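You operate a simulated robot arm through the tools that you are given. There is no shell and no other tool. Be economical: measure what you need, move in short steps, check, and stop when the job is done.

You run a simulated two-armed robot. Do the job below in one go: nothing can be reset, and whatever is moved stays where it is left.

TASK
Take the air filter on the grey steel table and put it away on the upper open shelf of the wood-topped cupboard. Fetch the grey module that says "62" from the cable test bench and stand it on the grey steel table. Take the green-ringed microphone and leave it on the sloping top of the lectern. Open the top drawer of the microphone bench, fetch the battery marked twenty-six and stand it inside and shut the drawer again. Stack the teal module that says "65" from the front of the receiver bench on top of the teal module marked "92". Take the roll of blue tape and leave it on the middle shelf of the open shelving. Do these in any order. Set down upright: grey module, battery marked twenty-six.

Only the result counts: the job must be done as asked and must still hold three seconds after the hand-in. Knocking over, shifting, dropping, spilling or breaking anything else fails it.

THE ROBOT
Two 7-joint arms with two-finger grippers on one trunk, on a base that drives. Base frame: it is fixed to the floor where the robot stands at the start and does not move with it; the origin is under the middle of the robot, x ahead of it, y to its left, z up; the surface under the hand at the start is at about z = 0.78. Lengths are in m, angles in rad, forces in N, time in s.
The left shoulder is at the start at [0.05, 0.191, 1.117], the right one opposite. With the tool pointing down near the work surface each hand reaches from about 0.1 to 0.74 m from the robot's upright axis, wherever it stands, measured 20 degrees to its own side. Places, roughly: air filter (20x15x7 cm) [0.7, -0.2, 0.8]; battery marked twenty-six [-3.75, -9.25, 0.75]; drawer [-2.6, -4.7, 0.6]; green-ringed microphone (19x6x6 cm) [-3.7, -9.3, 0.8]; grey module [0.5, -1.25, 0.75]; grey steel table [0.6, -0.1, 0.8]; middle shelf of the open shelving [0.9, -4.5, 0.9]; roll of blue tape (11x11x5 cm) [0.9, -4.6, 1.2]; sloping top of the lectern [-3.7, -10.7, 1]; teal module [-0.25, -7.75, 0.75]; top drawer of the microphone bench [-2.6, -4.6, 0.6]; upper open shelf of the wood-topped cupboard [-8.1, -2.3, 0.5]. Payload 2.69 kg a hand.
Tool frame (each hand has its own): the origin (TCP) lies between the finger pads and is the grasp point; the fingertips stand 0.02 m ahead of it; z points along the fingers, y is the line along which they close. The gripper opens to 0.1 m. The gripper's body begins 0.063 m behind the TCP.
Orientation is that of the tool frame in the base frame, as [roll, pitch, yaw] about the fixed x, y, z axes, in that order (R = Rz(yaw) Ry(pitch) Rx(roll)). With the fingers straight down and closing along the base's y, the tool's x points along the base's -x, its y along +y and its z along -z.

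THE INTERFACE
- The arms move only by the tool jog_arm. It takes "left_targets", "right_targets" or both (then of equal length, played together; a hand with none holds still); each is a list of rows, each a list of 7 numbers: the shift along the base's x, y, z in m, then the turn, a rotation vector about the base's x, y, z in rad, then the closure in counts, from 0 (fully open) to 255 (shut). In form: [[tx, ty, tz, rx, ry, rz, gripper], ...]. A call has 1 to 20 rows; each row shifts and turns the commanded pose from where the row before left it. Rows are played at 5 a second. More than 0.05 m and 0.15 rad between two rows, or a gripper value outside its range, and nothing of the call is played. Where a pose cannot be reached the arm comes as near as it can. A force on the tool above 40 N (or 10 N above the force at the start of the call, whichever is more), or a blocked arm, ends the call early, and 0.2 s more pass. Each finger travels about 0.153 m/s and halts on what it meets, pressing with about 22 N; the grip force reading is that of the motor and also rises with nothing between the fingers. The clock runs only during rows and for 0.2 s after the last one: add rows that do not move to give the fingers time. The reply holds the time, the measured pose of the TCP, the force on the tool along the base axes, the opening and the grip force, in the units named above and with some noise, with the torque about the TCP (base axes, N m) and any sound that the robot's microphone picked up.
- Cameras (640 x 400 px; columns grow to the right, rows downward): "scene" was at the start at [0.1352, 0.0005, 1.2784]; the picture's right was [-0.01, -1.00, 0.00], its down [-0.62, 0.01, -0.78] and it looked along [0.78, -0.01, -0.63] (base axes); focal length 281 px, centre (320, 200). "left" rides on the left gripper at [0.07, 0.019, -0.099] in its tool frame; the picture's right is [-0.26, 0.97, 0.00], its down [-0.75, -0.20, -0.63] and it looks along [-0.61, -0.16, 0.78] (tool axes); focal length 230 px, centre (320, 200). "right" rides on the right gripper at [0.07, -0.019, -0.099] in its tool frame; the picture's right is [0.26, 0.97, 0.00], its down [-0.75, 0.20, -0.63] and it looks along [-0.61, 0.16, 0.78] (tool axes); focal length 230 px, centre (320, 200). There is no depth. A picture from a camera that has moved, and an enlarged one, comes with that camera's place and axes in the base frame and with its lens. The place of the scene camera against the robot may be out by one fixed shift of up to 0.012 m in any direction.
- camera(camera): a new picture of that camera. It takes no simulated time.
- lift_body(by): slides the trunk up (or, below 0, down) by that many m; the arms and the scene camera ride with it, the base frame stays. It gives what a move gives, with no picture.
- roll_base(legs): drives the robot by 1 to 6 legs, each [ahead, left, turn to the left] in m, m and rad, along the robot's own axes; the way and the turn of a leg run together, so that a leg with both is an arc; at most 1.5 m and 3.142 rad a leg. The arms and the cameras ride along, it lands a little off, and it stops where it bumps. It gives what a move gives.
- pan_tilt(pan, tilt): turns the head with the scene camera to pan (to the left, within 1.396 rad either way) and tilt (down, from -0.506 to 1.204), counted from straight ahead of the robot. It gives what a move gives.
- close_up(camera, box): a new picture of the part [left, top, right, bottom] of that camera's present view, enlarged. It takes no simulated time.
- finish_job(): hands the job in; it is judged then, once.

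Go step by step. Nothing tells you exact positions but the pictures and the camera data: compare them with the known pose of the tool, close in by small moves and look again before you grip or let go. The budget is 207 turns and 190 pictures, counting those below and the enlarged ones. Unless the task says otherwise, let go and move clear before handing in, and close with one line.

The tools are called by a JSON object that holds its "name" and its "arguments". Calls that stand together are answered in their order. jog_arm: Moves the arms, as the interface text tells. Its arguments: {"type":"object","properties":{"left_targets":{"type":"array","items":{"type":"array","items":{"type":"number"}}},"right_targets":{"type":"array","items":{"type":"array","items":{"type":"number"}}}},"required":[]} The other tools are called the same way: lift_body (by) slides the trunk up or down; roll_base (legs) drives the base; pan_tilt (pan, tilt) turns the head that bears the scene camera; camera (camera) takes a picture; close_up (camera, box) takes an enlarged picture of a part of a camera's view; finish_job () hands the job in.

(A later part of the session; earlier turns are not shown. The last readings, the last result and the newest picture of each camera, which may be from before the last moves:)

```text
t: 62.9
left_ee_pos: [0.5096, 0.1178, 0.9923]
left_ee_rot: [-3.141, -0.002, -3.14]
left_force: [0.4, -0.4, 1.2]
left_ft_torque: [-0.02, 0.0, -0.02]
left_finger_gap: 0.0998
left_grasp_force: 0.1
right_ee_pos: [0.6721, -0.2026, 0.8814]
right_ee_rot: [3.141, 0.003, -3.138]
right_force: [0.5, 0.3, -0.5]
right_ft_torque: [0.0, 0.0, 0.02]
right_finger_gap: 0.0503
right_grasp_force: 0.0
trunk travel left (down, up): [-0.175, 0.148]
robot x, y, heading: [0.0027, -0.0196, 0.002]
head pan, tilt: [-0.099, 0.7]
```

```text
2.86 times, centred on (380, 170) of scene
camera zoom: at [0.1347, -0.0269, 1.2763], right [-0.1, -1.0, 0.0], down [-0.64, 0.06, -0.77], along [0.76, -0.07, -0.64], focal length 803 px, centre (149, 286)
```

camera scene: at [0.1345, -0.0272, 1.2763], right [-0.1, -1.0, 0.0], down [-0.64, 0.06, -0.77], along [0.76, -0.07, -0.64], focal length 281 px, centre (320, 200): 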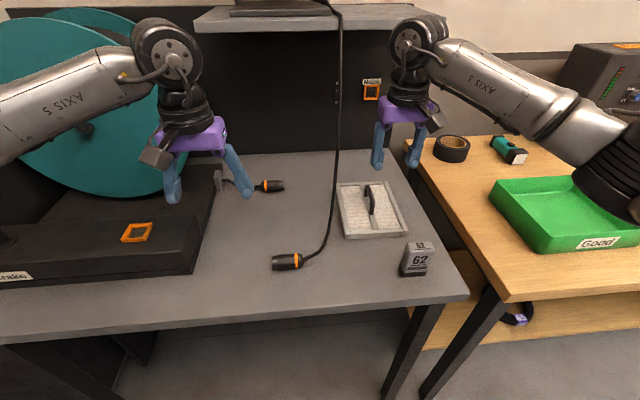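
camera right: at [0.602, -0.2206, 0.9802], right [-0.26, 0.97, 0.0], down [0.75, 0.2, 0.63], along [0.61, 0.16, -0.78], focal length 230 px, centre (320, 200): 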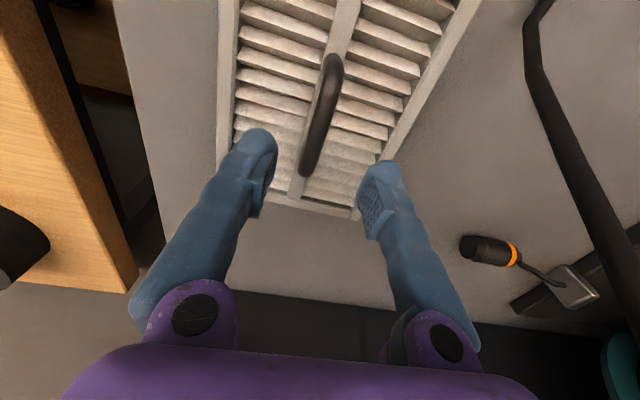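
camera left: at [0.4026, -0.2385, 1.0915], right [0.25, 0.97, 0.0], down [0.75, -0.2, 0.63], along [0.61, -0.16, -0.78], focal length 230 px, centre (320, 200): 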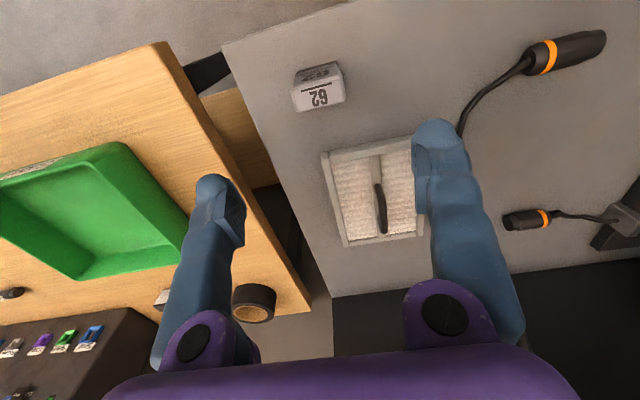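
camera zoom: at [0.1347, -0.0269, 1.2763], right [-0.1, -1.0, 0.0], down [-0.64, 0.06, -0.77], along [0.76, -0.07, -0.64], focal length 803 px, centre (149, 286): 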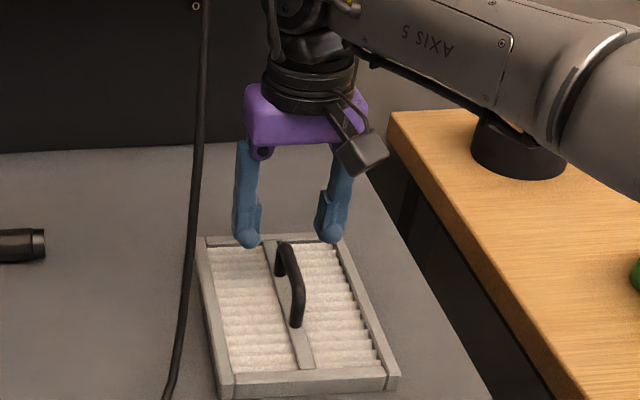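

The fingers sit about 2.3 cm past the handle's centre. I'll shift back, descend around the bar and grip.

{"name": "jog_arm", "arguments": {"right_targets": [[-0.023, 0.0, 0, 0, 0, 0, 127], [0, 0, -0.03, 0, 0, 0, 127], [0, 0, 0, 0, 0, 0, 127]]}}

{"name": "camera", "arguments": {"camera": "right"}}

{"name": "close_up", "arguments": {"camera": "scene", "box": [300, 100, 460, 240]}}

```text
t: 63.7
left_ee_pos: [0.5107, 0.1172, 0.993]
left_ee_rot: [3.141, 0.0, -3.14]
left_force: [-0.6, 0.4, 0.8]
left_ft_torque: [-0.02, -0.03, 0.01]
left_finger_gap: 0.1
left_grasp_force: 0.0
right_ee_pos: [0.6488, -0.2021, 0.8486]
right_ee_rot: [3.141, -0.001, -3.139]
right_force: [-0.4, 0.3, -0.2]
right_ft_torque: [0.03, 0.0, -0.01]
right_finger_gap: 0.0503
right_grasp_force: 0.1
trunk travel left (down, up): [-0.175, 0.148]
robot x, y, heading: [0.0031, -0.0224, 0.002]
head pan, tilt: [-0.099, 0.7]
```

```text
161 pictures are left
camera right: at [0.5785, -0.2204, 0.9482], right [-0.26, 0.97, 0.0], down [0.75, 0.2, 0.63], along [0.61, 0.16, -0.78], focal length 230 px, centre (320, 200)
```

right: 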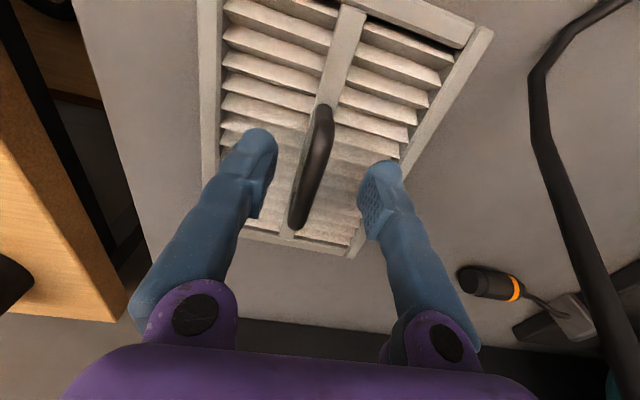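

```text
2.86 times, centred on (380, 170) of scene
camera zoom: at [0.1345, -0.0271, 1.2764], right [-0.1, -1.0, 0.0], down [-0.64, 0.06, -0.77], along [0.76, -0.07, -0.64], focal length 803 px, centre (149, 286)
```

zoom: 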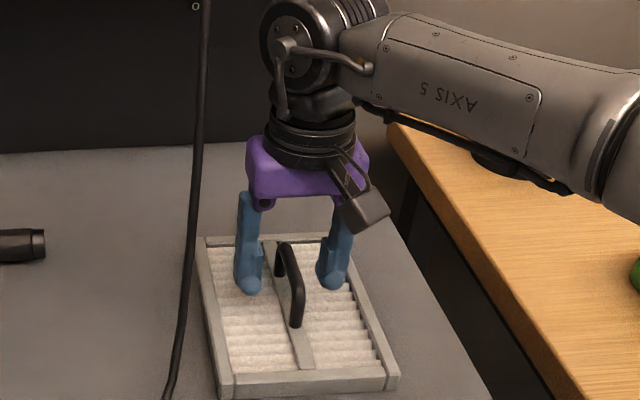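

Well centred. I'll lower, grip, then lift a little and look.

{"name": "jog_arm", "arguments": {"right_targets": [[0, -0.003, -0.012, 0, 0, 0, 127], [0, 0, -0.01, 0, 0, 0, 127], [0, 0, 0, 0, 0, 0, 255], [0, 0, 0, 0, 0, 0, 255], [0, 0, 0, 0, 0, 0, 255], [0, 0, 0.02, 0, 0, 0, 255], [0, 0, 0.02, 0, 0, 0, 255], [0, 0, 0, 0, 0, 0, 255]]}}

{"name": "camera", "arguments": {"camera": "right"}}

{"name": "camera", "arguments": {"camera": "scene"}}

```text
t: 65.5
left_ee_pos: [0.5097, 0.1166, 0.9916]
left_ee_rot: [3.141, 0.001, -3.141]
left_force: [0.2, 0.4, 0.8]
left_ft_torque: [0.04, -0.01, 0.03]
left_finger_gap: 0.0998
left_grasp_force: 0.0
right_ee_pos: [0.6482, -0.2049, 0.8691]
right_ee_rot: [-3.141, -0.001, -3.14]
right_force: [-0.4, -1.2, -1.1]
right_ft_torque: [0.02, 0.02, -0.01]
right_finger_gap: 0.006
right_grasp_force: 22.2
trunk travel left (down, up): [-0.175, 0.148]
robot x, y, heading: [0.0029, -0.0272, -0.001]
head pan, tilt: [-0.099, 0.7]
```

```text
159 pictures are left
camera right: at [0.5786, -0.2231, 0.9679], right [-0.26, 0.97, 0.0], down [0.75, 0.2, 0.63], along [0.61, 0.16, -0.78], focal length 230 px, centre (320, 200)
```

right: 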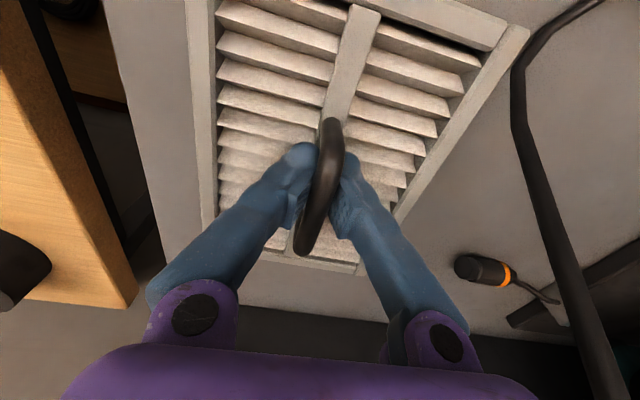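

```text
158 pictures are left
camera scene: at [0.135, -0.0271, 1.2762], right [-0.1, -1.0, 0.0], down [-0.64, 0.06, -0.76], along [0.76, -0.07, -0.64], focal length 281 px, centre (320, 200)
```

scene: 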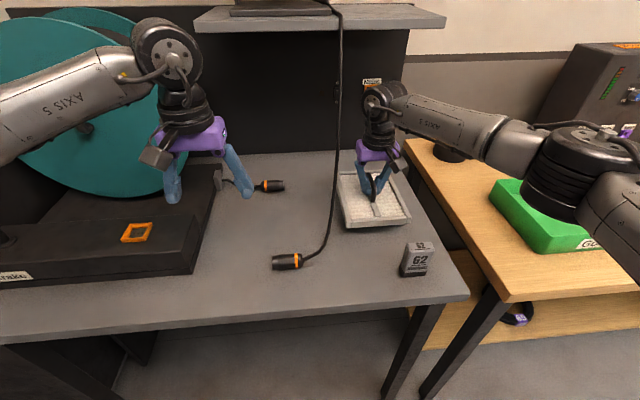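

The filter is in hand. I'll shift it right away from the cable, raise it and retract.

{"name": "jog_arm", "arguments": {"right_targets": [[0, -0.03, 0.02, 0, 0, 0, 255], [0, -0.025, 0.04, 0, 0, 0, 255], [0, 0, 0.045, 0, 0, 0, 255], [0, 0, 0.045, 0, 0, 0, 255], [-0.04, 0, 0, 0, 0, 0, 255], [-0.045, 0, 0, 0, 0, 0, 255], [-0.045, 0, 0, 0, 0, 0, 255], [-0.045, 0, 0, 0, 0, 0, 255]]}}

{"name": "roll_base", "arguments": {"legs": [[-0.5, 0, 0]]}}

{"name": "pan_tilt", "arguments": {"pan": 0.0, "tilt": 0.5}}

{"name": "camera", "arguments": {"camera": "scene"}}

```text
t: 67.3
left_ee_pos: [0.5098, 0.1167, 0.9925]
left_ee_rot: [3.141, 0.003, -3.139]
left_force: [0.2, 0.3, 0.7]
left_ft_torque: [-0.03, -0.02, 0.0]
left_finger_gap: 0.0999
left_grasp_force: 0.0
right_ee_pos: [0.4736, -0.2598, 1.0207]
right_ee_rot: [-3.141, 0.0, -3.14]
right_force: [-0.3, 1.0, -1.8]
right_ft_torque: [0.01, 0.0, 0.0]
right_finger_gap: 0.0058
right_grasp_force: 21.9
trunk travel left (down, up): [-0.175, 0.148]
robot x, y, heading: [0.0002, -0.0207, 0.005]
head pan, tilt: [-0.099, 0.7]
```

```text
t: 70.2
left_ee_pos: [0.016, 0.1153, 0.9912]
left_ee_rot: [-3.141, 0.0, 3.14]
left_force: [0.2, 0.4, 0.3]
left_ft_torque: [0.01, 0.01, 0.0]
left_finger_gap: 0.1
left_grasp_force: 0.0
right_ee_pos: [-0.0222, -0.2621, 1.0203]
right_ee_rot: [3.141, 0.001, 3.139]
right_force: [0.5, -0.3, -1.0]
right_ft_torque: [0.01, 0.05, 0.0]
right_finger_gap: 0.0061
right_grasp_force: 22.3
trunk travel left (down, up): [-0.175, 0.148]
robot x, y, heading: [-0.49, -0.0197, -0.004]
head pan, tilt: [-0.099, 0.7]
```

```text
t: 70.9
left_ee_pos: [0.0145, 0.116, 0.9917]
left_ee_rot: [-3.141, 0.0, 3.139]
left_force: [-0.2, 0.0, -0.2]
left_ft_torque: [0.01, -0.01, 0.01]
left_finger_gap: 0.1004
left_grasp_force: 0.1
right_ee_pos: [-0.0221, -0.2631, 1.0194]
right_ee_rot: [-3.141, 0.0, 3.139]
right_force: [0.1, -0.2, -1.3]
right_ft_torque: [-0.04, 0.05, -0.03]
right_finger_gap: 0.0061
right_grasp_force: 21.7
trunk travel left (down, up): [-0.175, 0.148]
robot x, y, heading: [-0.4948, -0.0172, 0.0]
head pan, tilt: [0.0, 0.499]
```

```text
157 pictures are left
camera scene: at [-0.3538, -0.0189, 1.2939], right [0.0, -1.0, 0.0], down [-0.48, 0.0, -0.88], along [0.88, 0.0, -0.48], focal length 281 px, centre (320, 200)
```

scene: 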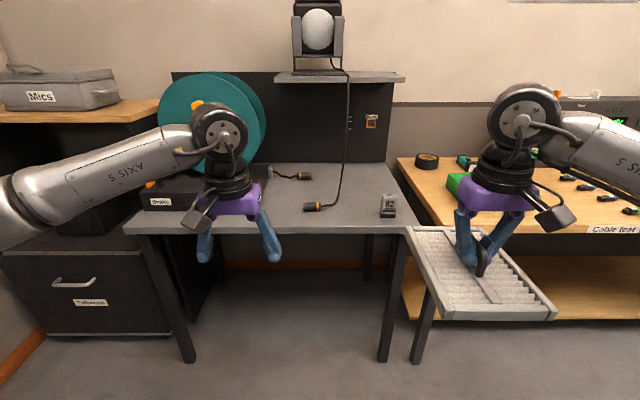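

The filter is clear of the table and the module still stands. I'll turn around and survey the room.

{"name": "roll_base", "arguments": {"legs": [[-0.3, 0, 0]]}}

{"name": "pan_tilt", "arguments": {"pan": 1.39, "tilt": 0.2}}

{"name": "camera", "arguments": {"camera": "scene"}}

{"name": "pan_tilt", "arguments": {"pan": -1.39, "tilt": 0.2}}

{"name": "camera", "arguments": {"camera": "scene"}}

```text
t: 73.0
left_ee_pos: [-0.2828, 0.1153, 0.9932]
left_ee_rot: [-3.141, 0.0, 3.134]
left_force: [-0.1, 0.0, -0.2]
left_ft_torque: [0.02, 0.0, 0.03]
left_finger_gap: 0.0999
left_grasp_force: 0.1
right_ee_pos: [-0.3236, -0.2627, 1.0202]
right_ee_rot: [-3.141, 0.0, 3.134]
right_force: [0.4, -0.1, -0.9]
right_ft_torque: [0.0, -0.02, 0.02]
right_finger_gap: 0.0061
right_grasp_force: 21.9
trunk travel left (down, up): [-0.175, 0.148]
robot x, y, heading: [-0.7962, -0.0182, -0.005]
head pan, tilt: [0.0, 0.499]
```

```text
t: 74.5
left_ee_pos: [-0.2819, 0.1153, 0.9909]
left_ee_rot: [-3.141, 0.0, 3.133]
left_force: [0.5, 0.5, -0.2]
left_ft_torque: [0.01, 0.01, 0.02]
left_finger_gap: 0.1004
left_grasp_force: 0.0
right_ee_pos: [-0.3209, -0.261, 1.0206]
right_ee_rot: [-3.141, -0.001, 3.136]
right_force: [0.1, -0.6, -1.3]
right_ft_torque: [0.0, 0.01, -0.04]
right_finger_gap: 0.0062
right_grasp_force: 21.1
trunk travel left (down, up): [-0.175, 0.148]
robot x, y, heading: [-0.7948, -0.0214, -0.009]
head pan, tilt: [1.389, 0.201]
```

```text
156 pictures are left
camera scene: at [-0.7256, 0.0746, 1.3217], right [0.98, -0.19, 0.0], down [-0.04, -0.2, -0.98], along [0.18, 0.96, -0.2], focal length 281 px, centre (320, 200)
```

scene: 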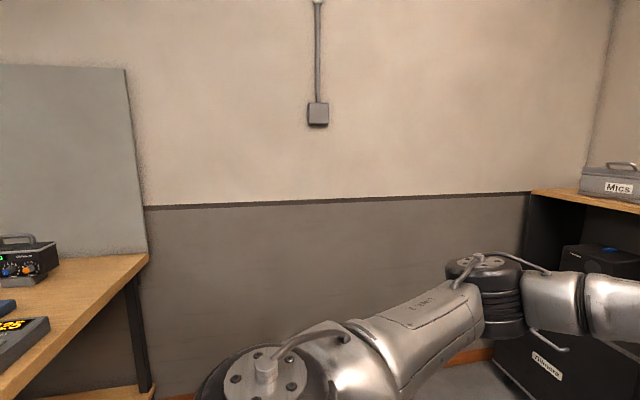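

```text
t: 76.9
left_ee_pos: [-0.2834, 0.1152, 0.9917]
left_ee_rot: [-3.139, 0.0, 3.133]
left_force: [-0.7, 0.5, 0.6]
left_ft_torque: [-0.02, 0.02, -0.01]
left_finger_gap: 0.0999
left_grasp_force: 0.1
right_ee_pos: [-0.3211, -0.261, 1.0199]
right_ee_rot: [-3.141, 0.0, 3.133]
right_force: [1.1, 0.0, -1.2]
right_ft_torque: [0.02, 0.01, 0.01]
right_finger_gap: 0.0059
right_grasp_force: 22.0
trunk travel left (down, up): [-0.175, 0.148]
robot x, y, heading: [-0.7919, -0.0195, -0.005]
head pan, tilt: [-1.389, 0.201]
```

```text
155 pictures are left
camera scene: at [-0.727, -0.1087, 1.3217], right [-0.98, -0.17, 0.0], down [-0.03, 0.2, -0.98], along [0.17, -0.96, -0.2], focal length 281 px, centre (320, 200)
```

scene: 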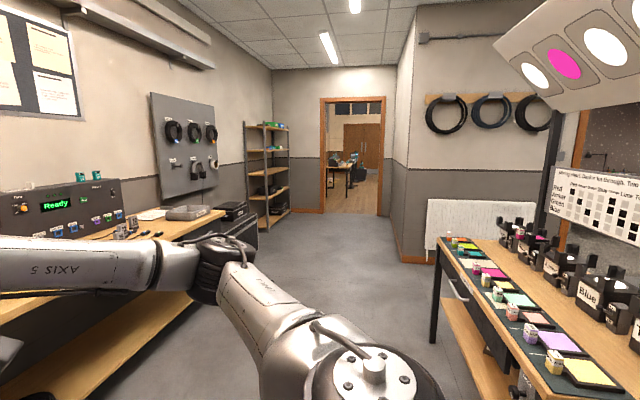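

The room is L-shaped; the doorway to the far room is to the south and there are benches to the west. I'll turn in place to face west.

{"name": "roll_base", "arguments": {"legs": [[0, 0, 1.57], [0, 0, 1.57]]}}

{"name": "pan_tilt", "arguments": {"pan": 0, "tilt": 0.25}}

{"name": "camera", "arguments": {"camera": "scene"}}

```text
t: 85.0
left_ee_pos: [-1.3009, -0.1586, 0.9912]
left_ee_rot: [-3.142, 0.0, 0.009]
left_force: [-0.5, 0.2, 0.3]
left_ft_torque: [0.02, 0.0, -0.01]
left_finger_gap: 0.1003
left_grasp_force: 0.2
right_ee_pos: [-1.2683, 0.2184, 1.0205]
right_ee_rot: [-3.141, 0.0, 0.009]
right_force: [0.5, -0.2, -0.9]
right_ft_torque: [-0.03, -0.05, 0.02]
right_finger_gap: 0.0057
right_grasp_force: 22.4
trunk travel left (down, up): [-0.175, 0.148]
robot x, y, heading: [-0.7949, -0.017, -3.13]
head pan, tilt: [-1.389, 0.201]
```

```text
t: 86.6
left_ee_pos: [-1.3002, -0.1596, 0.9914]
left_ee_rot: [-3.141, -0.001, 0.009]
left_force: [0.8, 0.6, 0.1]
left_ft_torque: [-0.01, 0.01, 0.0]
left_finger_gap: 0.0999
left_grasp_force: 0.0
right_ee_pos: [-1.2674, 0.2173, 1.0201]
right_ee_rot: [-3.141, 0.0, 0.01]
right_force: [-0.6, 0.3, -1.5]
right_ft_torque: [0.0, 0.03, -0.04]
right_finger_gap: 0.0058
right_grasp_force: 22.1
trunk travel left (down, up): [-0.175, 0.148]
robot x, y, heading: [-0.793, -0.0184, -3.138]
head pan, tilt: [0.0, 0.25]
```

```text
154 pictures are left
camera scene: at [-0.9168, -0.0177, 1.3171], right [-0.01, 1.0, 0.0], down [0.25, 0.0, -0.97], along [-0.97, -0.01, -0.25], focal length 281 px, centre (320, 200)
```

scene: 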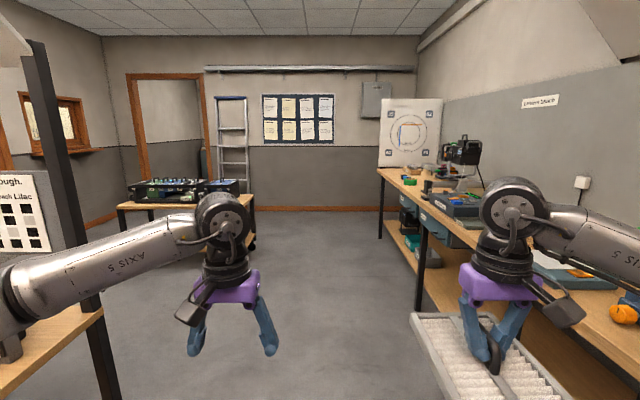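

The doorway to the cupboard's room is at the far west wall, left of centre, around (-5.5, -2.5). I'll drive west along the aisle between the table and the right bench.

{"name": "roll_base", "arguments": {"legs": [[1.2, -0.06, 0.0]]}}

{"name": "camera", "arguments": {"camera": "scene"}}

```text
t: 92.6
left_ee_pos: [-2.4867, -0.1285, 0.9906]
left_ee_rot: [-3.141, -0.001, 0.024]
left_force: [-0.8, -0.2, -0.2]
left_ft_torque: [-0.02, 0.01, 0.02]
left_finger_gap: 0.1
left_grasp_force: 0.1
right_ee_pos: [-2.4598, 0.2493, 1.0188]
right_ee_rot: [-3.141, 0.0, 0.025]
right_force: [-0.3, -0.6, -0.8]
right_ft_torque: [-0.01, -0.01, 0.0]
right_finger_gap: 0.0057
right_grasp_force: 22.1
trunk travel left (down, up): [-0.175, 0.148]
robot x, y, heading: [-1.9784, 0.022, -3.115]
head pan, tilt: [0.0, 0.25]
```

```text
153 pictures are left
camera scene: at [-2.1049, 0.0193, 1.3171], right [-0.03, 1.0, 0.0], down [0.25, 0.01, -0.97], along [-0.97, -0.03, -0.25], focal length 281 px, centre (320, 200)
```

scene: 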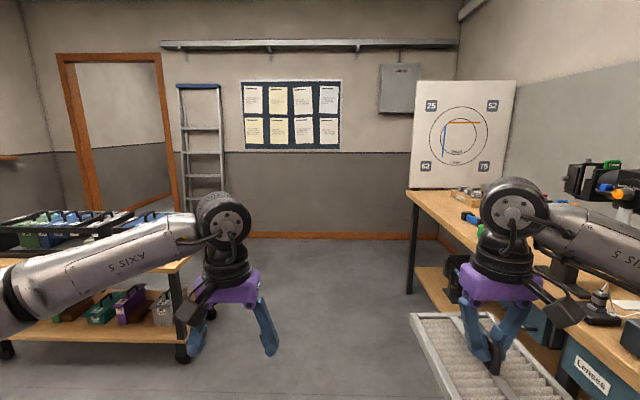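

The doorway is at about y −3.1 to −1.75 on the wall at x ≈ −5.4. A cart stands at x −3.4 to −3.9 and a ladder leans on the wall. I'll drive past the cart, then turn south.

{"name": "roll_base", "arguments": {"legs": [[1.2, 0, 0.0], [1.2, 0, 0]]}}

{"name": "roll_base", "arguments": {"legs": [[0, 0, 1.545]]}}

{"name": "camera", "arguments": {"camera": "scene"}}

{"name": "pan_tilt", "arguments": {"pan": -1.0, "tilt": 0.25}}

{"name": "camera", "arguments": {"camera": "scene"}}

```text
t: 104.4
left_ee_pos: [-4.8949, -0.1785, 0.9916]
left_ee_rot: [-3.141, 0.0, 0.016]
left_force: [0.1, -0.7, 0.8]
left_ft_torque: [0.02, -0.01, 0.01]
left_finger_gap: 0.1
left_grasp_force: 0.0
right_ee_pos: [-4.8649, 0.1986, 1.0198]
right_ee_rot: [-3.141, 0.001, 0.017]
right_force: [-0.2, -0.6, -1.8]
right_ft_torque: [-0.01, -0.03, 0.02]
right_finger_gap: 0.0057
right_grasp_force: 21.9
trunk travel left (down, up): [-0.175, 0.148]
robot x, y, heading: [-4.3855, -0.0363, -3.125]
head pan, tilt: [0.0, 0.25]
```

```text
t: 108.6
left_ee_pos: [-4.2548, -0.5422, 0.9916]
left_ee_rot: [-3.14, -0.001, 1.563]
left_force: [0.3, 0.3, -0.1]
left_ft_torque: [-0.01, -0.07, -0.04]
left_finger_gap: 0.1004
left_grasp_force: 0.0
right_ee_pos: [-4.6302, -0.5044, 1.0217]
right_ee_rot: [-3.141, 0.001, 1.565]
right_force: [-0.4, -0.2, -0.7]
right_ft_torque: [0.01, 0.0, 0.01]
right_finger_gap: 0.0058
right_grasp_force: 21.7
trunk travel left (down, up): [-0.175, 0.148]
robot x, y, heading: [-4.3865, -0.0325, -1.576]
head pan, tilt: [0.0, 0.25]
```

```text
152 pictures are left
camera scene: at [-4.3791, -0.1654, 1.3171], right [-1.0, 0.01, 0.0], down [0.0, 0.25, -0.97], along [-0.01, -0.97, -0.25], focal length 281 px, centre (320, 200)
```

scene: 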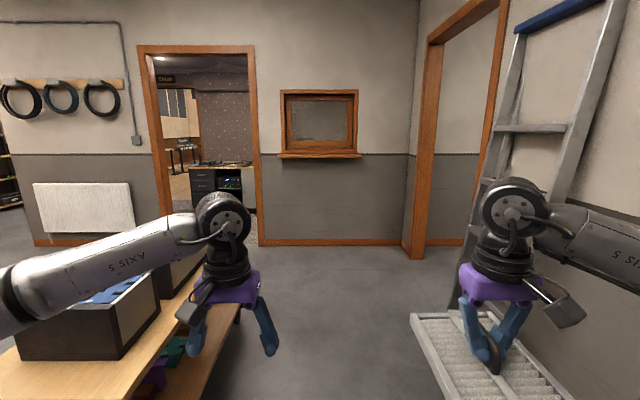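

```text
t: 109.8
left_ee_pos: [-4.2544, -0.5432, 0.9921]
left_ee_rot: [3.141, -0.001, 1.564]
left_force: [0.2, -0.6, -0.2]
left_ft_torque: [0.0, 0.01, 0.02]
left_finger_gap: 0.0999
left_grasp_force: 0.1
right_ee_pos: [-4.6309, -0.504, 1.0206]
right_ee_rot: [3.141, 0.0, 1.565]
right_force: [0.3, 0.8, -1.4]
right_ft_torque: [0.0, -0.03, 0.01]
right_finger_gap: 0.0062
right_grasp_force: 22.4
trunk travel left (down, up): [-0.175, 0.148]
robot x, y, heading: [-4.3858, -0.0342, -1.577]
head pan, tilt: [-1.0, 0.25]
```

```text
151 pictures are left
camera scene: at [-4.4575, -0.122, 1.3171], right [-0.54, 0.84, 0.0], down [0.21, 0.13, -0.97], along [-0.82, -0.52, -0.25], focal length 281 px, centre (320, 200)
```

scene: 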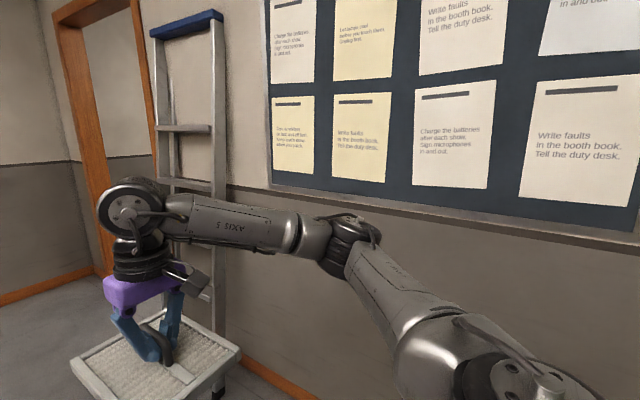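

The west doorway is only about 0.9–1.0 m wide, between y ≈ −2.8 and −1.85. I'll pull the hands in so I can slip through it sideways, and check the arm shape.

{"name": "jog_arm", "arguments": {"left_targets": [[0, 0.045, 0, 0, 0, 0, 0], [0, 0.045, 0, 0, 0, 0, 0], [0, 0.045, 0, 0, 0, 0, 0], [0, 0.045, 0, 0, 0, 0, 0]], "right_targets": [[0, 0.04, 0, 0, 0, 0, 255], [0, 0.04, 0, 0, 0, 0, 255], [0, 0.04, 0, 0, 0, 0, 255], [0, 0.03, 0, 0, 0, 0, 255]]}}

{"name": "pan_tilt", "arguments": {"pan": -1.0, "tilt": 0.9}}

{"name": "camera", "arguments": {"camera": "scene"}}

{"name": "pan_tilt", "arguments": {"pan": 0.9, "tilt": 0.9}}

{"name": "camera", "arguments": {"camera": "scene"}}

```text
t: 110.8
left_ee_pos: [-4.2532, -0.3612, 0.9915]
left_ee_rot: [-3.141, -0.001, 1.565]
left_force: [0.4, 0.0, -0.5]
left_ft_torque: [-0.03, 0.01, 0.01]
left_finger_gap: 0.0999
left_grasp_force: 0.0
right_ee_pos: [-4.6297, -0.3533, 1.0196]
right_ee_rot: [-3.141, -0.002, 1.563]
right_force: [0.6, -0.3, -0.8]
right_ft_torque: [-0.03, 0.03, 0.02]
right_finger_gap: 0.006
right_grasp_force: 22.0
trunk travel left (down, up): [-0.175, 0.148]
robot x, y, heading: [-4.3906, -0.0303, -1.574]
head pan, tilt: [-1.0, 0.25]
```

```text
t: 111.9
left_ee_pos: [-4.2536, -0.3619, 0.9913]
left_ee_rot: [-3.142, 0.0, 1.564]
left_force: [0.0, 0.7, 0.0]
left_ft_torque: [-0.03, -0.02, -0.03]
left_finger_gap: 0.0999
left_grasp_force: 0.2
right_ee_pos: [-4.6305, -0.3538, 1.0202]
right_ee_rot: [3.141, 0.0, 1.564]
right_force: [0.8, -0.5, -2.3]
right_ft_torque: [0.01, 0.02, -0.02]
right_finger_gap: 0.0061
right_grasp_force: 22.7
trunk travel left (down, up): [-0.175, 0.148]
robot x, y, heading: [-4.3889, -0.0334, -1.578]
head pan, tilt: [-1.0, 0.901]
```

```text
150 pictures are left
camera scene: at [-4.4424, -0.1123, 1.2602], right [-0.53, 0.84, 0.0], down [0.66, 0.42, -0.62], along [-0.53, -0.33, -0.78], focal length 281 px, centre (320, 200)
```

scene: 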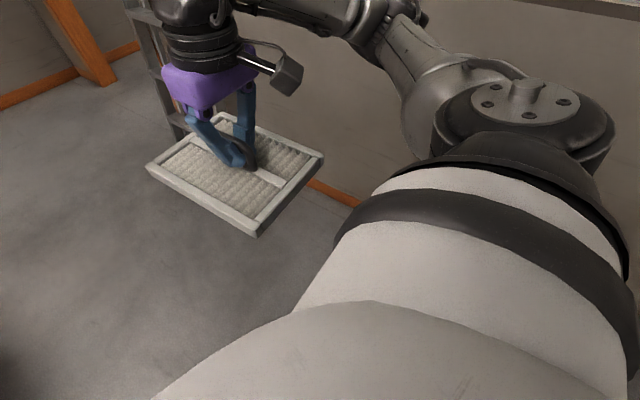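

```text
t: 113.7
left_ee_pos: [-4.2534, -0.3617, 0.9915]
left_ee_rot: [3.141, -0.001, 1.564]
left_force: [-0.8, 0.5, 0.3]
left_ft_torque: [0.01, -0.01, -0.02]
left_finger_gap: 0.0998
left_grasp_force: 0.1
right_ee_pos: [-4.6302, -0.3543, 1.0192]
right_ee_rot: [-3.141, 0.001, 1.564]
right_force: [0.4, 0.0, -2.7]
right_ft_torque: [0.04, 0.01, -0.02]
right_finger_gap: 0.0057
right_grasp_force: 22.2
trunk travel left (down, up): [-0.175, 0.148]
robot x, y, heading: [-4.3875, -0.0308, -1.576]
head pan, tilt: [0.901, 0.901]
```

```text
149 pictures are left
camera scene: at [-4.3198, -0.1193, 1.2601], right [-0.63, -0.78, 0.0], down [-0.61, 0.49, -0.62], along [0.48, -0.39, -0.78], focal length 281 px, centre (320, 200)
```

scene: 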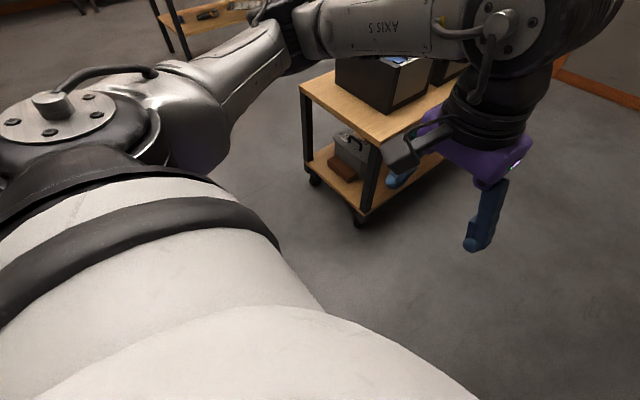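

The arms are tucked to about 0.42 m ahead, with elbows roughly ±0.57 m. I'll slide right a little and drive south down the lane to the doorway's latitude.

{"name": "roll_base", "arguments": {"legs": [[0, -0.16, 0], [1.1, 0, 0], [1.1, 0, 0]]}}

{"name": "pan_tilt", "arguments": {"pan": -1.39, "tilt": 0.3}}

{"name": "camera", "arguments": {"camera": "scene"}}

```text
t: 126.4
left_ee_pos: [-4.4056, -2.5974, 0.9907]
left_ee_rot: [3.141, 0.0, 1.584]
left_force: [0.1, -0.7, 0.1]
left_ft_torque: [0.05, 0.01, 0.0]
left_finger_gap: 0.1001
left_grasp_force: 0.0
right_ee_pos: [-4.7816, -2.5946, 1.0199]
right_ee_rot: [3.14, 0.001, 1.583]
right_force: [0.5, -0.8, -1.6]
right_ft_torque: [0.02, 0.03, -0.01]
right_finger_gap: 0.006
right_grasp_force: 22.1
trunk travel left (down, up): [-0.175, 0.148]
robot x, y, heading: [-4.5484, -2.2714, -1.556]
head pan, tilt: [0.901, 0.901]
```

```text
t: 128.6
left_ee_pos: [-4.4048, -2.5967, 0.9913]
left_ee_rot: [3.141, 0.001, 1.583]
left_force: [-0.6, 0.0, 0.1]
left_ft_torque: [0.0, -0.03, 0.0]
left_finger_gap: 0.0998
left_grasp_force: 0.0
right_ee_pos: [-4.7815, -2.5933, 1.0199]
right_ee_rot: [3.14, 0.001, 1.582]
right_force: [-0.3, -0.3, -2.0]
right_ft_torque: [0.02, -0.01, -0.03]
right_finger_gap: 0.0062
right_grasp_force: 21.7
trunk travel left (down, up): [-0.175, 0.148]
robot x, y, heading: [-4.5417, -2.268, -1.561]
head pan, tilt: [-1.389, 0.3]
```

```text
148 pictures are left
camera scene: at [-4.6269, -2.3269, 1.3124], right [-0.19, 0.98, 0.0], down [0.29, 0.06, -0.96], along [-0.94, -0.18, -0.3], focal length 281 px, centre (320, 200)
```

scene: 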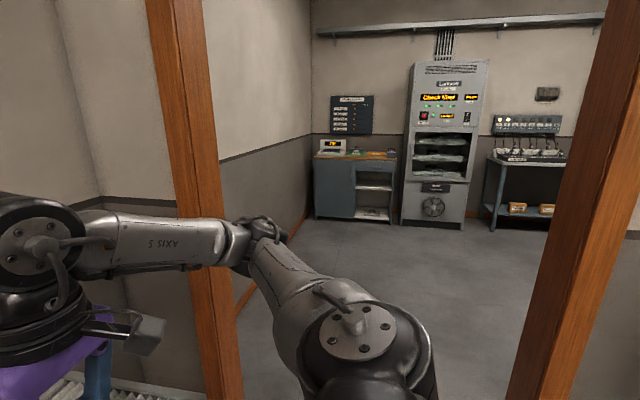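

The doorway spans y ≈ −2.82 to −1.81, and beyond it I see the wood-topped blue cupboard with two open shelves. I'll slide sideways through.

{"name": "roll_base", "arguments": {"legs": [[0, -1.3, 0], [0, -0.75, 0]]}}

{"name": "camera", "arguments": {"camera": "scene"}}

```text
t: 146.8
left_ee_pos: [-6.462, -2.631, 0.9913]
left_ee_rot: [3.14, 0.001, 1.588]
left_force: [-0.2, 0.2, 0.9]
left_ft_torque: [0.0, -0.02, 0.01]
left_finger_gap: 0.1001
left_grasp_force: 0.0
right_ee_pos: [-6.8368, -2.6305, 1.0195]
right_ee_rot: [-3.14, 0.001, 1.587]
right_force: [-0.6, -0.1, -1.4]
right_ft_torque: [0.02, -0.01, 0.04]
right_finger_gap: 0.006
right_grasp_force: 22.1
trunk travel left (down, up): [-0.175, 0.148]
robot x, y, heading: [-6.6046, -2.3044, -1.554]
head pan, tilt: [-1.389, 0.3]
```

```text
147 pictures are left
camera scene: at [-6.6839, -2.3609, 1.3124], right [-0.2, 0.98, 0.0], down [0.29, 0.06, -0.96], along [-0.94, -0.19, -0.3], focal length 281 px, centre (320, 200)
```

scene: 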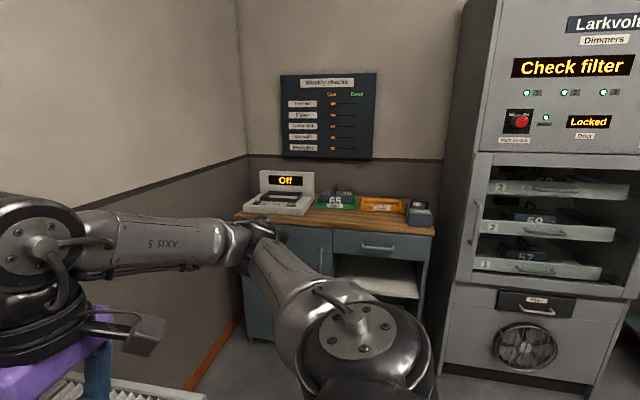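

The cupboard is straight west; its upper open shelf is on the right side under the small drawer. I'll turn to face it.

{"name": "roll_base", "arguments": {"legs": [[0, 0, -1.575]]}}

{"name": "pan_tilt", "arguments": {"pan": 0, "tilt": 0.45}}

{"name": "camera", "arguments": {"camera": "scene"}}

```text
t: 151.0
left_ee_pos: [-6.9267, -2.4474, 0.992]
left_ee_rot: [3.141, -0.001, 0.024]
left_force: [0.0, -0.4, 0.2]
left_ft_torque: [0.0, 0.0, -0.01]
left_finger_gap: 0.1
left_grasp_force: 0.0
right_ee_pos: [-6.9302, -2.0699, 1.02]
right_ee_rot: [3.141, 0.001, 0.023]
right_force: [-0.1, 0.6, -2.3]
right_ft_torque: [-0.04, -0.01, 0.03]
right_finger_gap: 0.0063
right_grasp_force: 22.0
trunk travel left (down, up): [-0.175, 0.148]
robot x, y, heading: [-6.6007, -2.3019, -3.122]
head pan, tilt: [-1.389, 0.3]
```

```text
t: 152.6
left_ee_pos: [-6.9264, -2.4482, 0.992]
left_ee_rot: [3.14, -0.002, 0.024]
left_force: [0.6, -0.2, 0.5]
left_ft_torque: [-0.03, 0.04, -0.01]
left_finger_gap: 0.0999
left_grasp_force: 0.2
right_ee_pos: [-6.93, -2.0713, 1.02]
right_ee_rot: [3.14, 0.0, 0.022]
right_force: [0.2, -0.1, -0.9]
right_ft_torque: [0.02, -0.01, -0.03]
right_finger_gap: 0.0061
right_grasp_force: 21.5
trunk travel left (down, up): [-0.175, 0.148]
robot x, y, heading: [-6.6011, -2.3046, -3.117]
head pan, tilt: [0.0, 0.45]
```

```text
146 pictures are left
camera scene: at [-6.7248, -2.3055, 1.2985], right [-0.02, 1.0, 0.0], down [0.44, 0.01, -0.9], along [-0.9, -0.02, -0.44], focal length 281 px, centre (320, 200)
```

scene: 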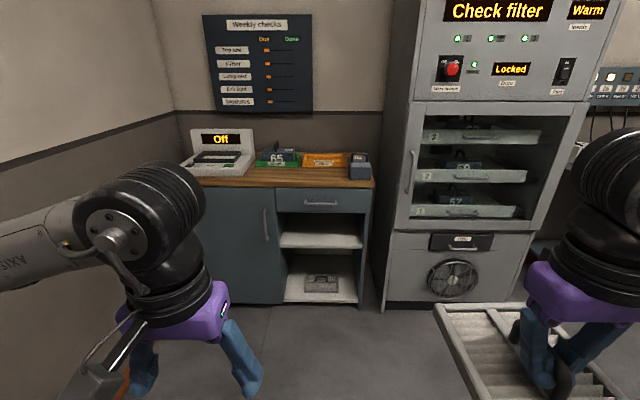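

The upper shelf's opening is about 0.4 m wide and 0.2 m high at z ≈ 0.5, so the filter must go in with the hand tilted forward. I'll zoom in on the shelf and the top.

{"name": "close_up", "arguments": {"camera": "scene", "box": [170, 110, 390, 310]}}

```text
2.00 times, centred on (280, 210) of scene
camera zoom: at [-6.7248, -2.3055, 1.2985], right [-0.02, 1.0, 0.0], down [0.44, 0.01, -0.9], along [-0.9, -0.02, -0.44], focal length 562 px, centre (400, 180)
```

zoom: 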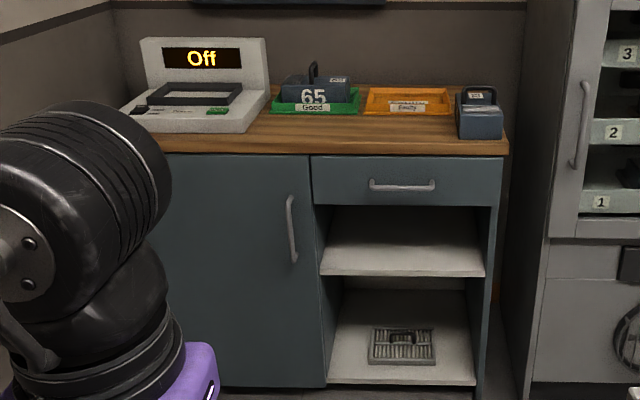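

There is free wooden top in front of the trays. I'll rest the filter there, regrip its handle with the hand tilted forward, then slide it into the shelf. First I'll drive closer.

{"name": "roll_base", "arguments": {"legs": [[0.45, 0.16, -0.02], [0.22, 0, 0]]}}

{"name": "pan_tilt", "arguments": {"pan": 0, "tilt": 0.65}}

{"name": "camera", "arguments": {"camera": "scene"}}

```text
t: 156.7
left_ee_pos: [-7.6062, -2.5994, 0.991]
left_ee_rot: [3.14, 0.0, -0.004]
left_force: [-1.1, 0.5, -0.8]
left_ft_torque: [0.01, -0.02, 0.02]
left_finger_gap: 0.1
left_grasp_force: 0.1
right_ee_pos: [-7.6007, -2.2249, 1.0192]
right_ee_rot: [-3.14, -0.002, -0.003]
right_force: [0.5, 0.6, -2.0]
right_ft_torque: [0.04, -0.01, -0.03]
right_finger_gap: 0.006
right_grasp_force: 21.7
trunk travel left (down, up): [-0.175, 0.148]
robot x, y, heading: [-7.2785, -2.4644, 3.137]
head pan, tilt: [0.0, 0.45]
```

```text
t: 157.4
left_ee_pos: [-7.6063, -2.6004, 0.9908]
left_ee_rot: [3.141, -0.001, -0.003]
left_force: [0.1, 0.5, 0.9]
left_ft_torque: [0.02, -0.03, 0.0]
left_finger_gap: 0.1
left_grasp_force: 0.1
right_ee_pos: [-7.6, -2.223, 1.0203]
right_ee_rot: [-3.141, 0.002, -0.005]
right_force: [0.9, 0.3, -1.2]
right_ft_torque: [0.0, 0.01, -0.02]
right_finger_gap: 0.0062
right_grasp_force: 22.3
trunk travel left (down, up): [-0.175, 0.148]
robot x, y, heading: [-7.2793, -2.465, 3.137]
head pan, tilt: [0.0, 0.649]
```

```text
144 pictures are left
camera scene: at [-7.3958, -2.4635, 1.2807], right [0.0, 1.0, 0.0], down [0.6, 0.0, -0.8], along [-0.8, 0.0, -0.6], focal length 281 px, centre (320, 200)
```

scene: 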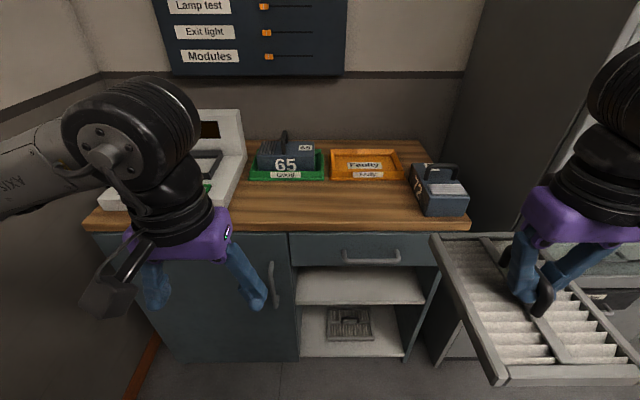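

The cupboard front is at x ≈ −7.95, its top at z ≈ 0.77 and the upper shelf at z ≈ 0.42. I'll roll a bit closer and carry the filter over the free area of the top at about (−8.04, −2.43).

{"name": "roll_base", "arguments": {"legs": [[0.1, 0, 0]]}}

{"name": "jog_arm", "arguments": {"right_targets": [[0, -0.045, 0, 0, 0, 0, 255], [0, -0.045, 0, 0, 0, 0, 255], [0, -0.045, 0, 0, 0, 0, 255], [0, -0.045, 0, 0, 0, 0, 255], [-0.045, -0.018, 0, 0, 0, 0, 255], [-0.045, 0, 0, 0, 0, 0, 255], [-0.045, 0, 0, 0, 0, 0, 255], [-0.045, 0, 0, 0, 0, 0, 255], [-0.045, 0, 0, 0, 0, 0, 255], [-0.045, 0, 0, 0, 0, 0, 255], [-0.045, 0, 0, 0, 0, 0, 255], [0, 0, -0.03, 0, 0, 0, 255], [0, 0, -0.04, 0, 0, 0, 255], [0, 0, 0, 0, 0, 0, 255]]}}

{"name": "camera", "arguments": {"camera": "scene"}}

{"name": "camera", "arguments": {"camera": "right"}}

```text
t: 158.6
left_ee_pos: [-7.7068, -2.5988, 0.9908]
left_ee_rot: [-3.14, 0.001, -0.006]
left_force: [-0.5, -0.2, 0.1]
left_ft_torque: [0.0, -0.04, 0.0]
left_finger_gap: 0.1
left_grasp_force: 0.1
right_ee_pos: [-7.6988, -2.2237, 1.0202]
right_ee_rot: [3.141, -0.003, -0.006]
right_force: [-0.8, -1.0, -1.2]
right_ft_torque: [-0.03, -0.06, 0.01]
right_finger_gap: 0.006
right_grasp_force: 22.6
trunk travel left (down, up): [-0.175, 0.148]
robot x, y, heading: [-7.3789, -2.4667, 3.138]
head pan, tilt: [0.0, 0.649]
```

```text
t: 161.6
left_ee_pos: [-7.7057, -2.5985, 0.9908]
left_ee_rot: [-3.14, 0.0, -0.005]
left_force: [0.1, -1.0, -0.2]
left_ft_torque: [-0.03, 0.0, 0.03]
left_finger_gap: 0.0998
left_grasp_force: 0.0
right_ee_pos: [-8.0151, -2.422, 0.9509]
right_ee_rot: [3.141, 0.0, -0.005]
right_force: [0.2, -0.3, -2.4]
right_ft_torque: [-0.04, 0.0, -0.01]
right_finger_gap: 0.006
right_grasp_force: 21.4
trunk travel left (down, up): [-0.175, 0.148]
robot x, y, heading: [-7.3779, -2.4625, 3.136]
head pan, tilt: [0.0, 0.649]
```

```text
143 pictures are left
camera scene: at [-7.495, -2.4629, 1.2807], right [0.01, 1.0, 0.0], down [0.6, 0.0, -0.8], along [-0.8, 0.0, -0.6], focal length 281 px, centre (320, 200)
```

scene: 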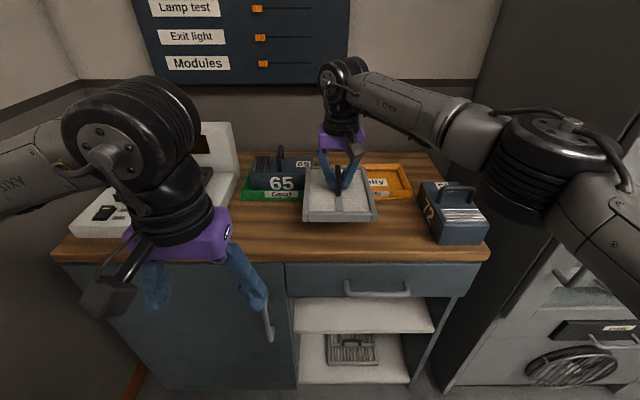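

```text
142 pictures are left
camera right: at [-7.9449, -2.4029, 1.0497], right [0.25, -0.97, 0.0], down [-0.75, -0.2, 0.63], along [-0.61, -0.16, -0.78], focal length 230 px, centre (320, 200)
```

right: 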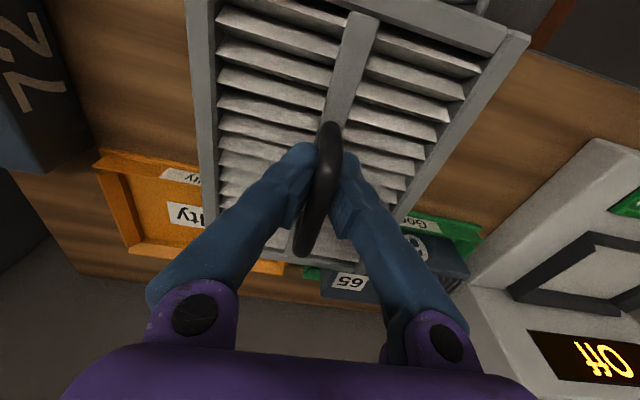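

The filter hangs clear over the top with its rear slightly overhanging. I'll lower it.

{"name": "jog_arm", "arguments": {"right_targets": [[-0.005, 0, -0.04, 0, 0, 0, 255], [0, 0, -0.04, 0, 0, 0, 255], [0, 0, -0.02, 0, 0, 0, 255], [0, 0, -0.005, 0, 0, 0, 255], [0, 0, 0, 0, 0, 0, 255]]}}

{"name": "close_up", "arguments": {"camera": "scene", "box": [240, 130, 440, 260]}}

```text
t: 162.3
left_ee_pos: [-7.7044, -2.5989, 0.9917]
left_ee_rot: [3.141, 0.002, -0.007]
left_force: [-0.8, -0.5, -0.2]
left_ft_torque: [0.01, -0.05, 0.03]
left_finger_gap: 0.0997
left_grasp_force: 0.1
right_ee_pos: [-8.0228, -2.4218, 0.8741]
right_ee_rot: [3.136, 0.016, -0.003]
right_force: [10.1, 2.3, 21.9]
right_ft_torque: [0.02, 0.04, 0.03]
right_finger_gap: 0.0056
right_grasp_force: 21.9
trunk travel left (down, up): [-0.175, 0.148]
robot x, y, heading: [-7.3766, -2.4636, 3.135]
head pan, tilt: [0.0, 0.649]
stopped in row 3 (right hand): the force on the tool passed its limit at 48 N (the readings are from after the stop); the commanded pose is now the measured one
```

```text
3.08 times, centred on (340, 195) of scene
camera zoom: at [-7.4931, -2.4627, 1.2812], right [0.01, 1.0, 0.0], down [0.6, 0.0, -0.8], along [-0.8, 0.0, -0.6], focal length 864 px, centre (258, 215)
```

zoom: 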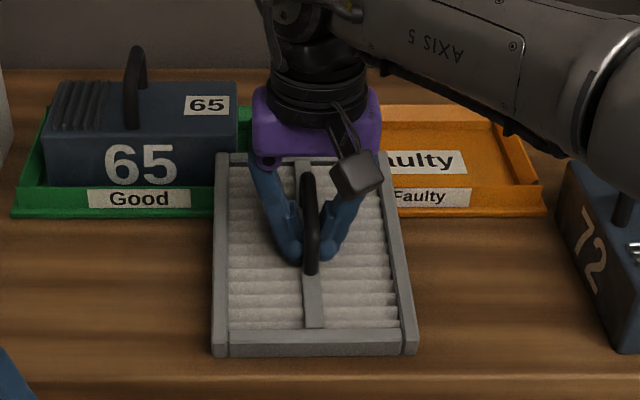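

It touched at TCP z 0.874, so the wooden top is at about 0.81. The filter's front edge is close to the trays, so I'll lift a bit, ease back 3 cm and set it down again.

{"name": "jog_arm", "arguments": {"right_targets": [[0, 0, 0.015, 0, 0, 0, 255], [0.03, 0, 0.0, 0, 0, 0, 255], [0, 0, -0.008, 0, 0, 0, 255], [0, 0, 0, 0, 0, 0, 255]]}}

{"name": "close_up", "arguments": {"camera": "scene", "box": [240, 130, 440, 260]}}

```text
t: 163.3
left_ee_pos: [-7.706, -2.599, 0.9908]
left_ee_rot: [-3.14, 0.0, -0.005]
left_force: [-1.0, 0.1, -0.3]
left_ft_torque: [0.03, 0.0, 0.02]
left_finger_gap: 0.1002
left_grasp_force: 0.0
right_ee_pos: [-7.9922, -2.4224, 0.8737]
right_ee_rot: [3.138, 0.01, -0.005]
right_force: [-0.4, 0.7, -1.5]
right_ft_torque: [0.03, -0.02, 0.01]
right_finger_gap: 0.0062
right_grasp_force: 22.2
trunk travel left (down, up): [-0.175, 0.148]
robot x, y, heading: [-7.3735, -2.466, 3.132]
head pan, tilt: [0.0, 0.649]
```

```text
3.08 times, centred on (340, 195) of scene
camera zoom: at [-7.4952, -2.4627, 1.2806], right [0.01, 1.0, 0.0], down [0.6, 0.0, -0.8], along [-0.8, 0.0, -0.6], focal length 864 px, centre (258, 215)
```

zoom: 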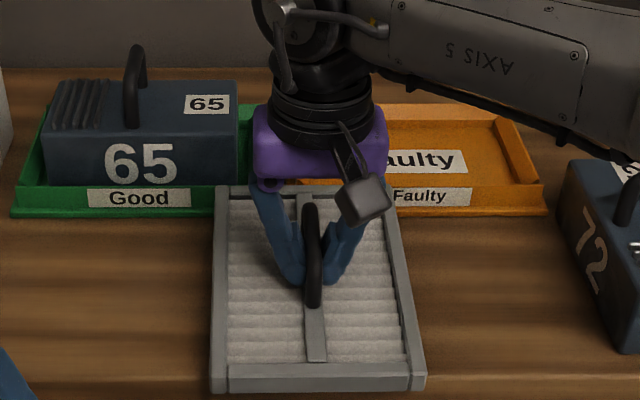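

Clear of the trays now. I'll lower slowly to contact.

{"name": "jog_arm", "arguments": {"right_targets": [[0, 0, -0.004, 0, 0, 0, 255], [0, 0, -0.004, 0, 0, 0, 255], [0, 0, 0, 0, 0, 0, 255]]}}

```text
t: 164.1
left_ee_pos: [-7.7076, -2.5988, 0.9909]
left_ee_rot: [-3.141, 0.001, -0.005]
left_force: [0.2, 0.5, 0.2]
left_ft_torque: [-0.01, 0.02, 0.04]
left_finger_gap: 0.1
left_grasp_force: 0.1
right_ee_pos: [-7.9914, -2.4224, 0.8685]
right_ee_rot: [3.137, 0.011, -0.004]
right_force: [-0.2, 0.4, 0.2]
right_ft_torque: [0.0, 0.0, 0.01]
right_finger_gap: 0.0
right_grasp_force: 21.8
trunk travel left (down, up): [-0.175, 0.148]
robot x, y, heading: [-7.3833, -2.4676, 3.136]
head pan, tilt: [0.0, 0.649]
```

The finger gap reads zero, so the handle may have slipped out. I'll look.

{"name": "close_up", "arguments": {"camera": "scene", "box": [240, 130, 440, 260]}}

{"name": "camera", "arguments": {"camera": "right"}}

```text
3.08 times, centred on (340, 195) of scene
camera zoom: at [-7.4951, -2.4628, 1.2806], right [0.01, 1.0, 0.0], down [0.6, 0.0, -0.8], along [-0.8, 0.0, -0.6], focal length 864 px, centre (258, 215)
```

zoom: 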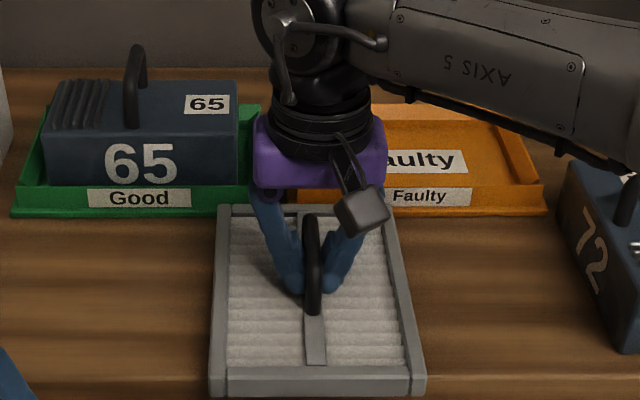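

```text
138 pictures are left
camera right: at [-7.9216, -2.4025, 0.9655], right [0.25, -0.97, 0.0], down [-0.74, -0.2, 0.64], along [-0.62, -0.16, -0.77], focal length 230 px, centre (320, 200)
```

right: 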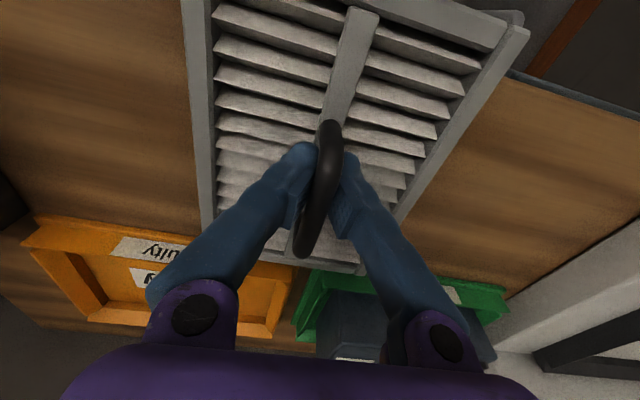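

The filter rests flat on the wooden top with the fingers just inside its arch. I'll open, rise, tilt the hand 60° forward and come back down on the handle's rear part.

{"name": "jog_arm", "arguments": {"right_targets": [[0, 0, 0, 0, 0, 0, 150], [0, 0, 0, 0, 0, 0, 127], [0, 0, 0.04, 0, 0, 0, 127], [0, 0, 0.045, 0, 0, 0, 127], [0.02, 0, 0, 0, 0.1495, 0, 127], [0, 0, 0, 0, 0.1495, 0, 127], [0, 0, 0, 0, 0.1495, 0, 127], [0, 0, 0, 0, 0.1495, 0, 127], [0, 0, 0, 0, 0.1495, 0, 127], [0, 0, 0, 0, 0.1495, 0, 127], [0, 0, 0, 0, 0.1495, 0, 127], [0, 0, 0, 0, 0, 0, 127]]}}

{"name": "camera", "arguments": {"camera": "scene"}}

{"name": "camera", "arguments": {"camera": "right"}}

```text
t: 166.7
left_ee_pos: [-7.7061, -2.5986, 0.9899]
left_ee_rot: [-3.141, 0.0, -0.004]
left_force: [-0.5, 0.0, 0.0]
left_ft_torque: [0.01, 0.01, 0.0]
left_finger_gap: 0.1002
left_grasp_force: 0.1
right_ee_pos: [-7.9725, -2.422, 0.9532]
right_ee_rot: [3.132, 1.06, -0.007]
right_force: [0.2, -0.8, -0.4]
right_ft_torque: [-0.01, -0.01, 0.04]
right_finger_gap: 0.0501
right_grasp_force: 0.0
trunk travel left (down, up): [-0.175, 0.148]
robot x, y, heading: [-7.378, -2.4662, 3.138]
head pan, tilt: [0.0, 0.649]
```

```text
137 pictures are left
camera scene: at [-7.4951, -2.4628, 1.2806], right [0.01, 1.0, 0.0], down [0.6, 0.0, -0.8], along [-0.8, 0.0, -0.6], focal length 281 px, centre (320, 200)
```

scene: 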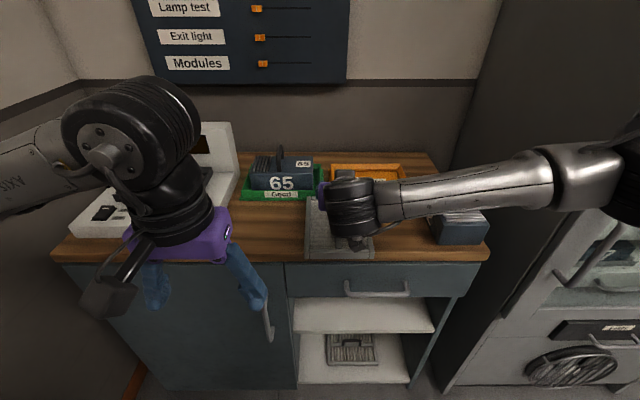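

```text
136 pictures are left
camera right: at [-7.8529, -2.4023, 0.9399], right [0.13, -0.97, -0.22], down [0.18, -0.2, 0.96], along [-0.97, -0.16, 0.15], focal length 230 px, centre (320, 200)
```

right: 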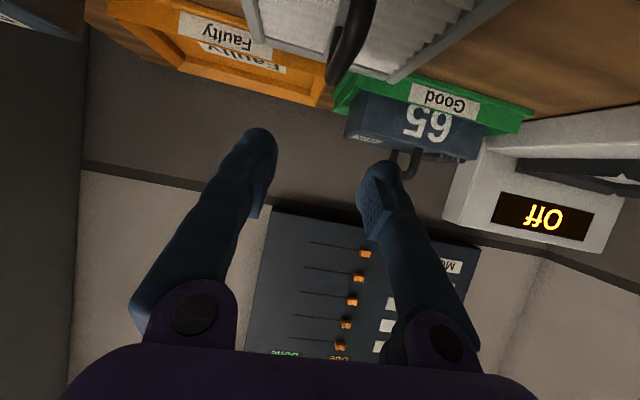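

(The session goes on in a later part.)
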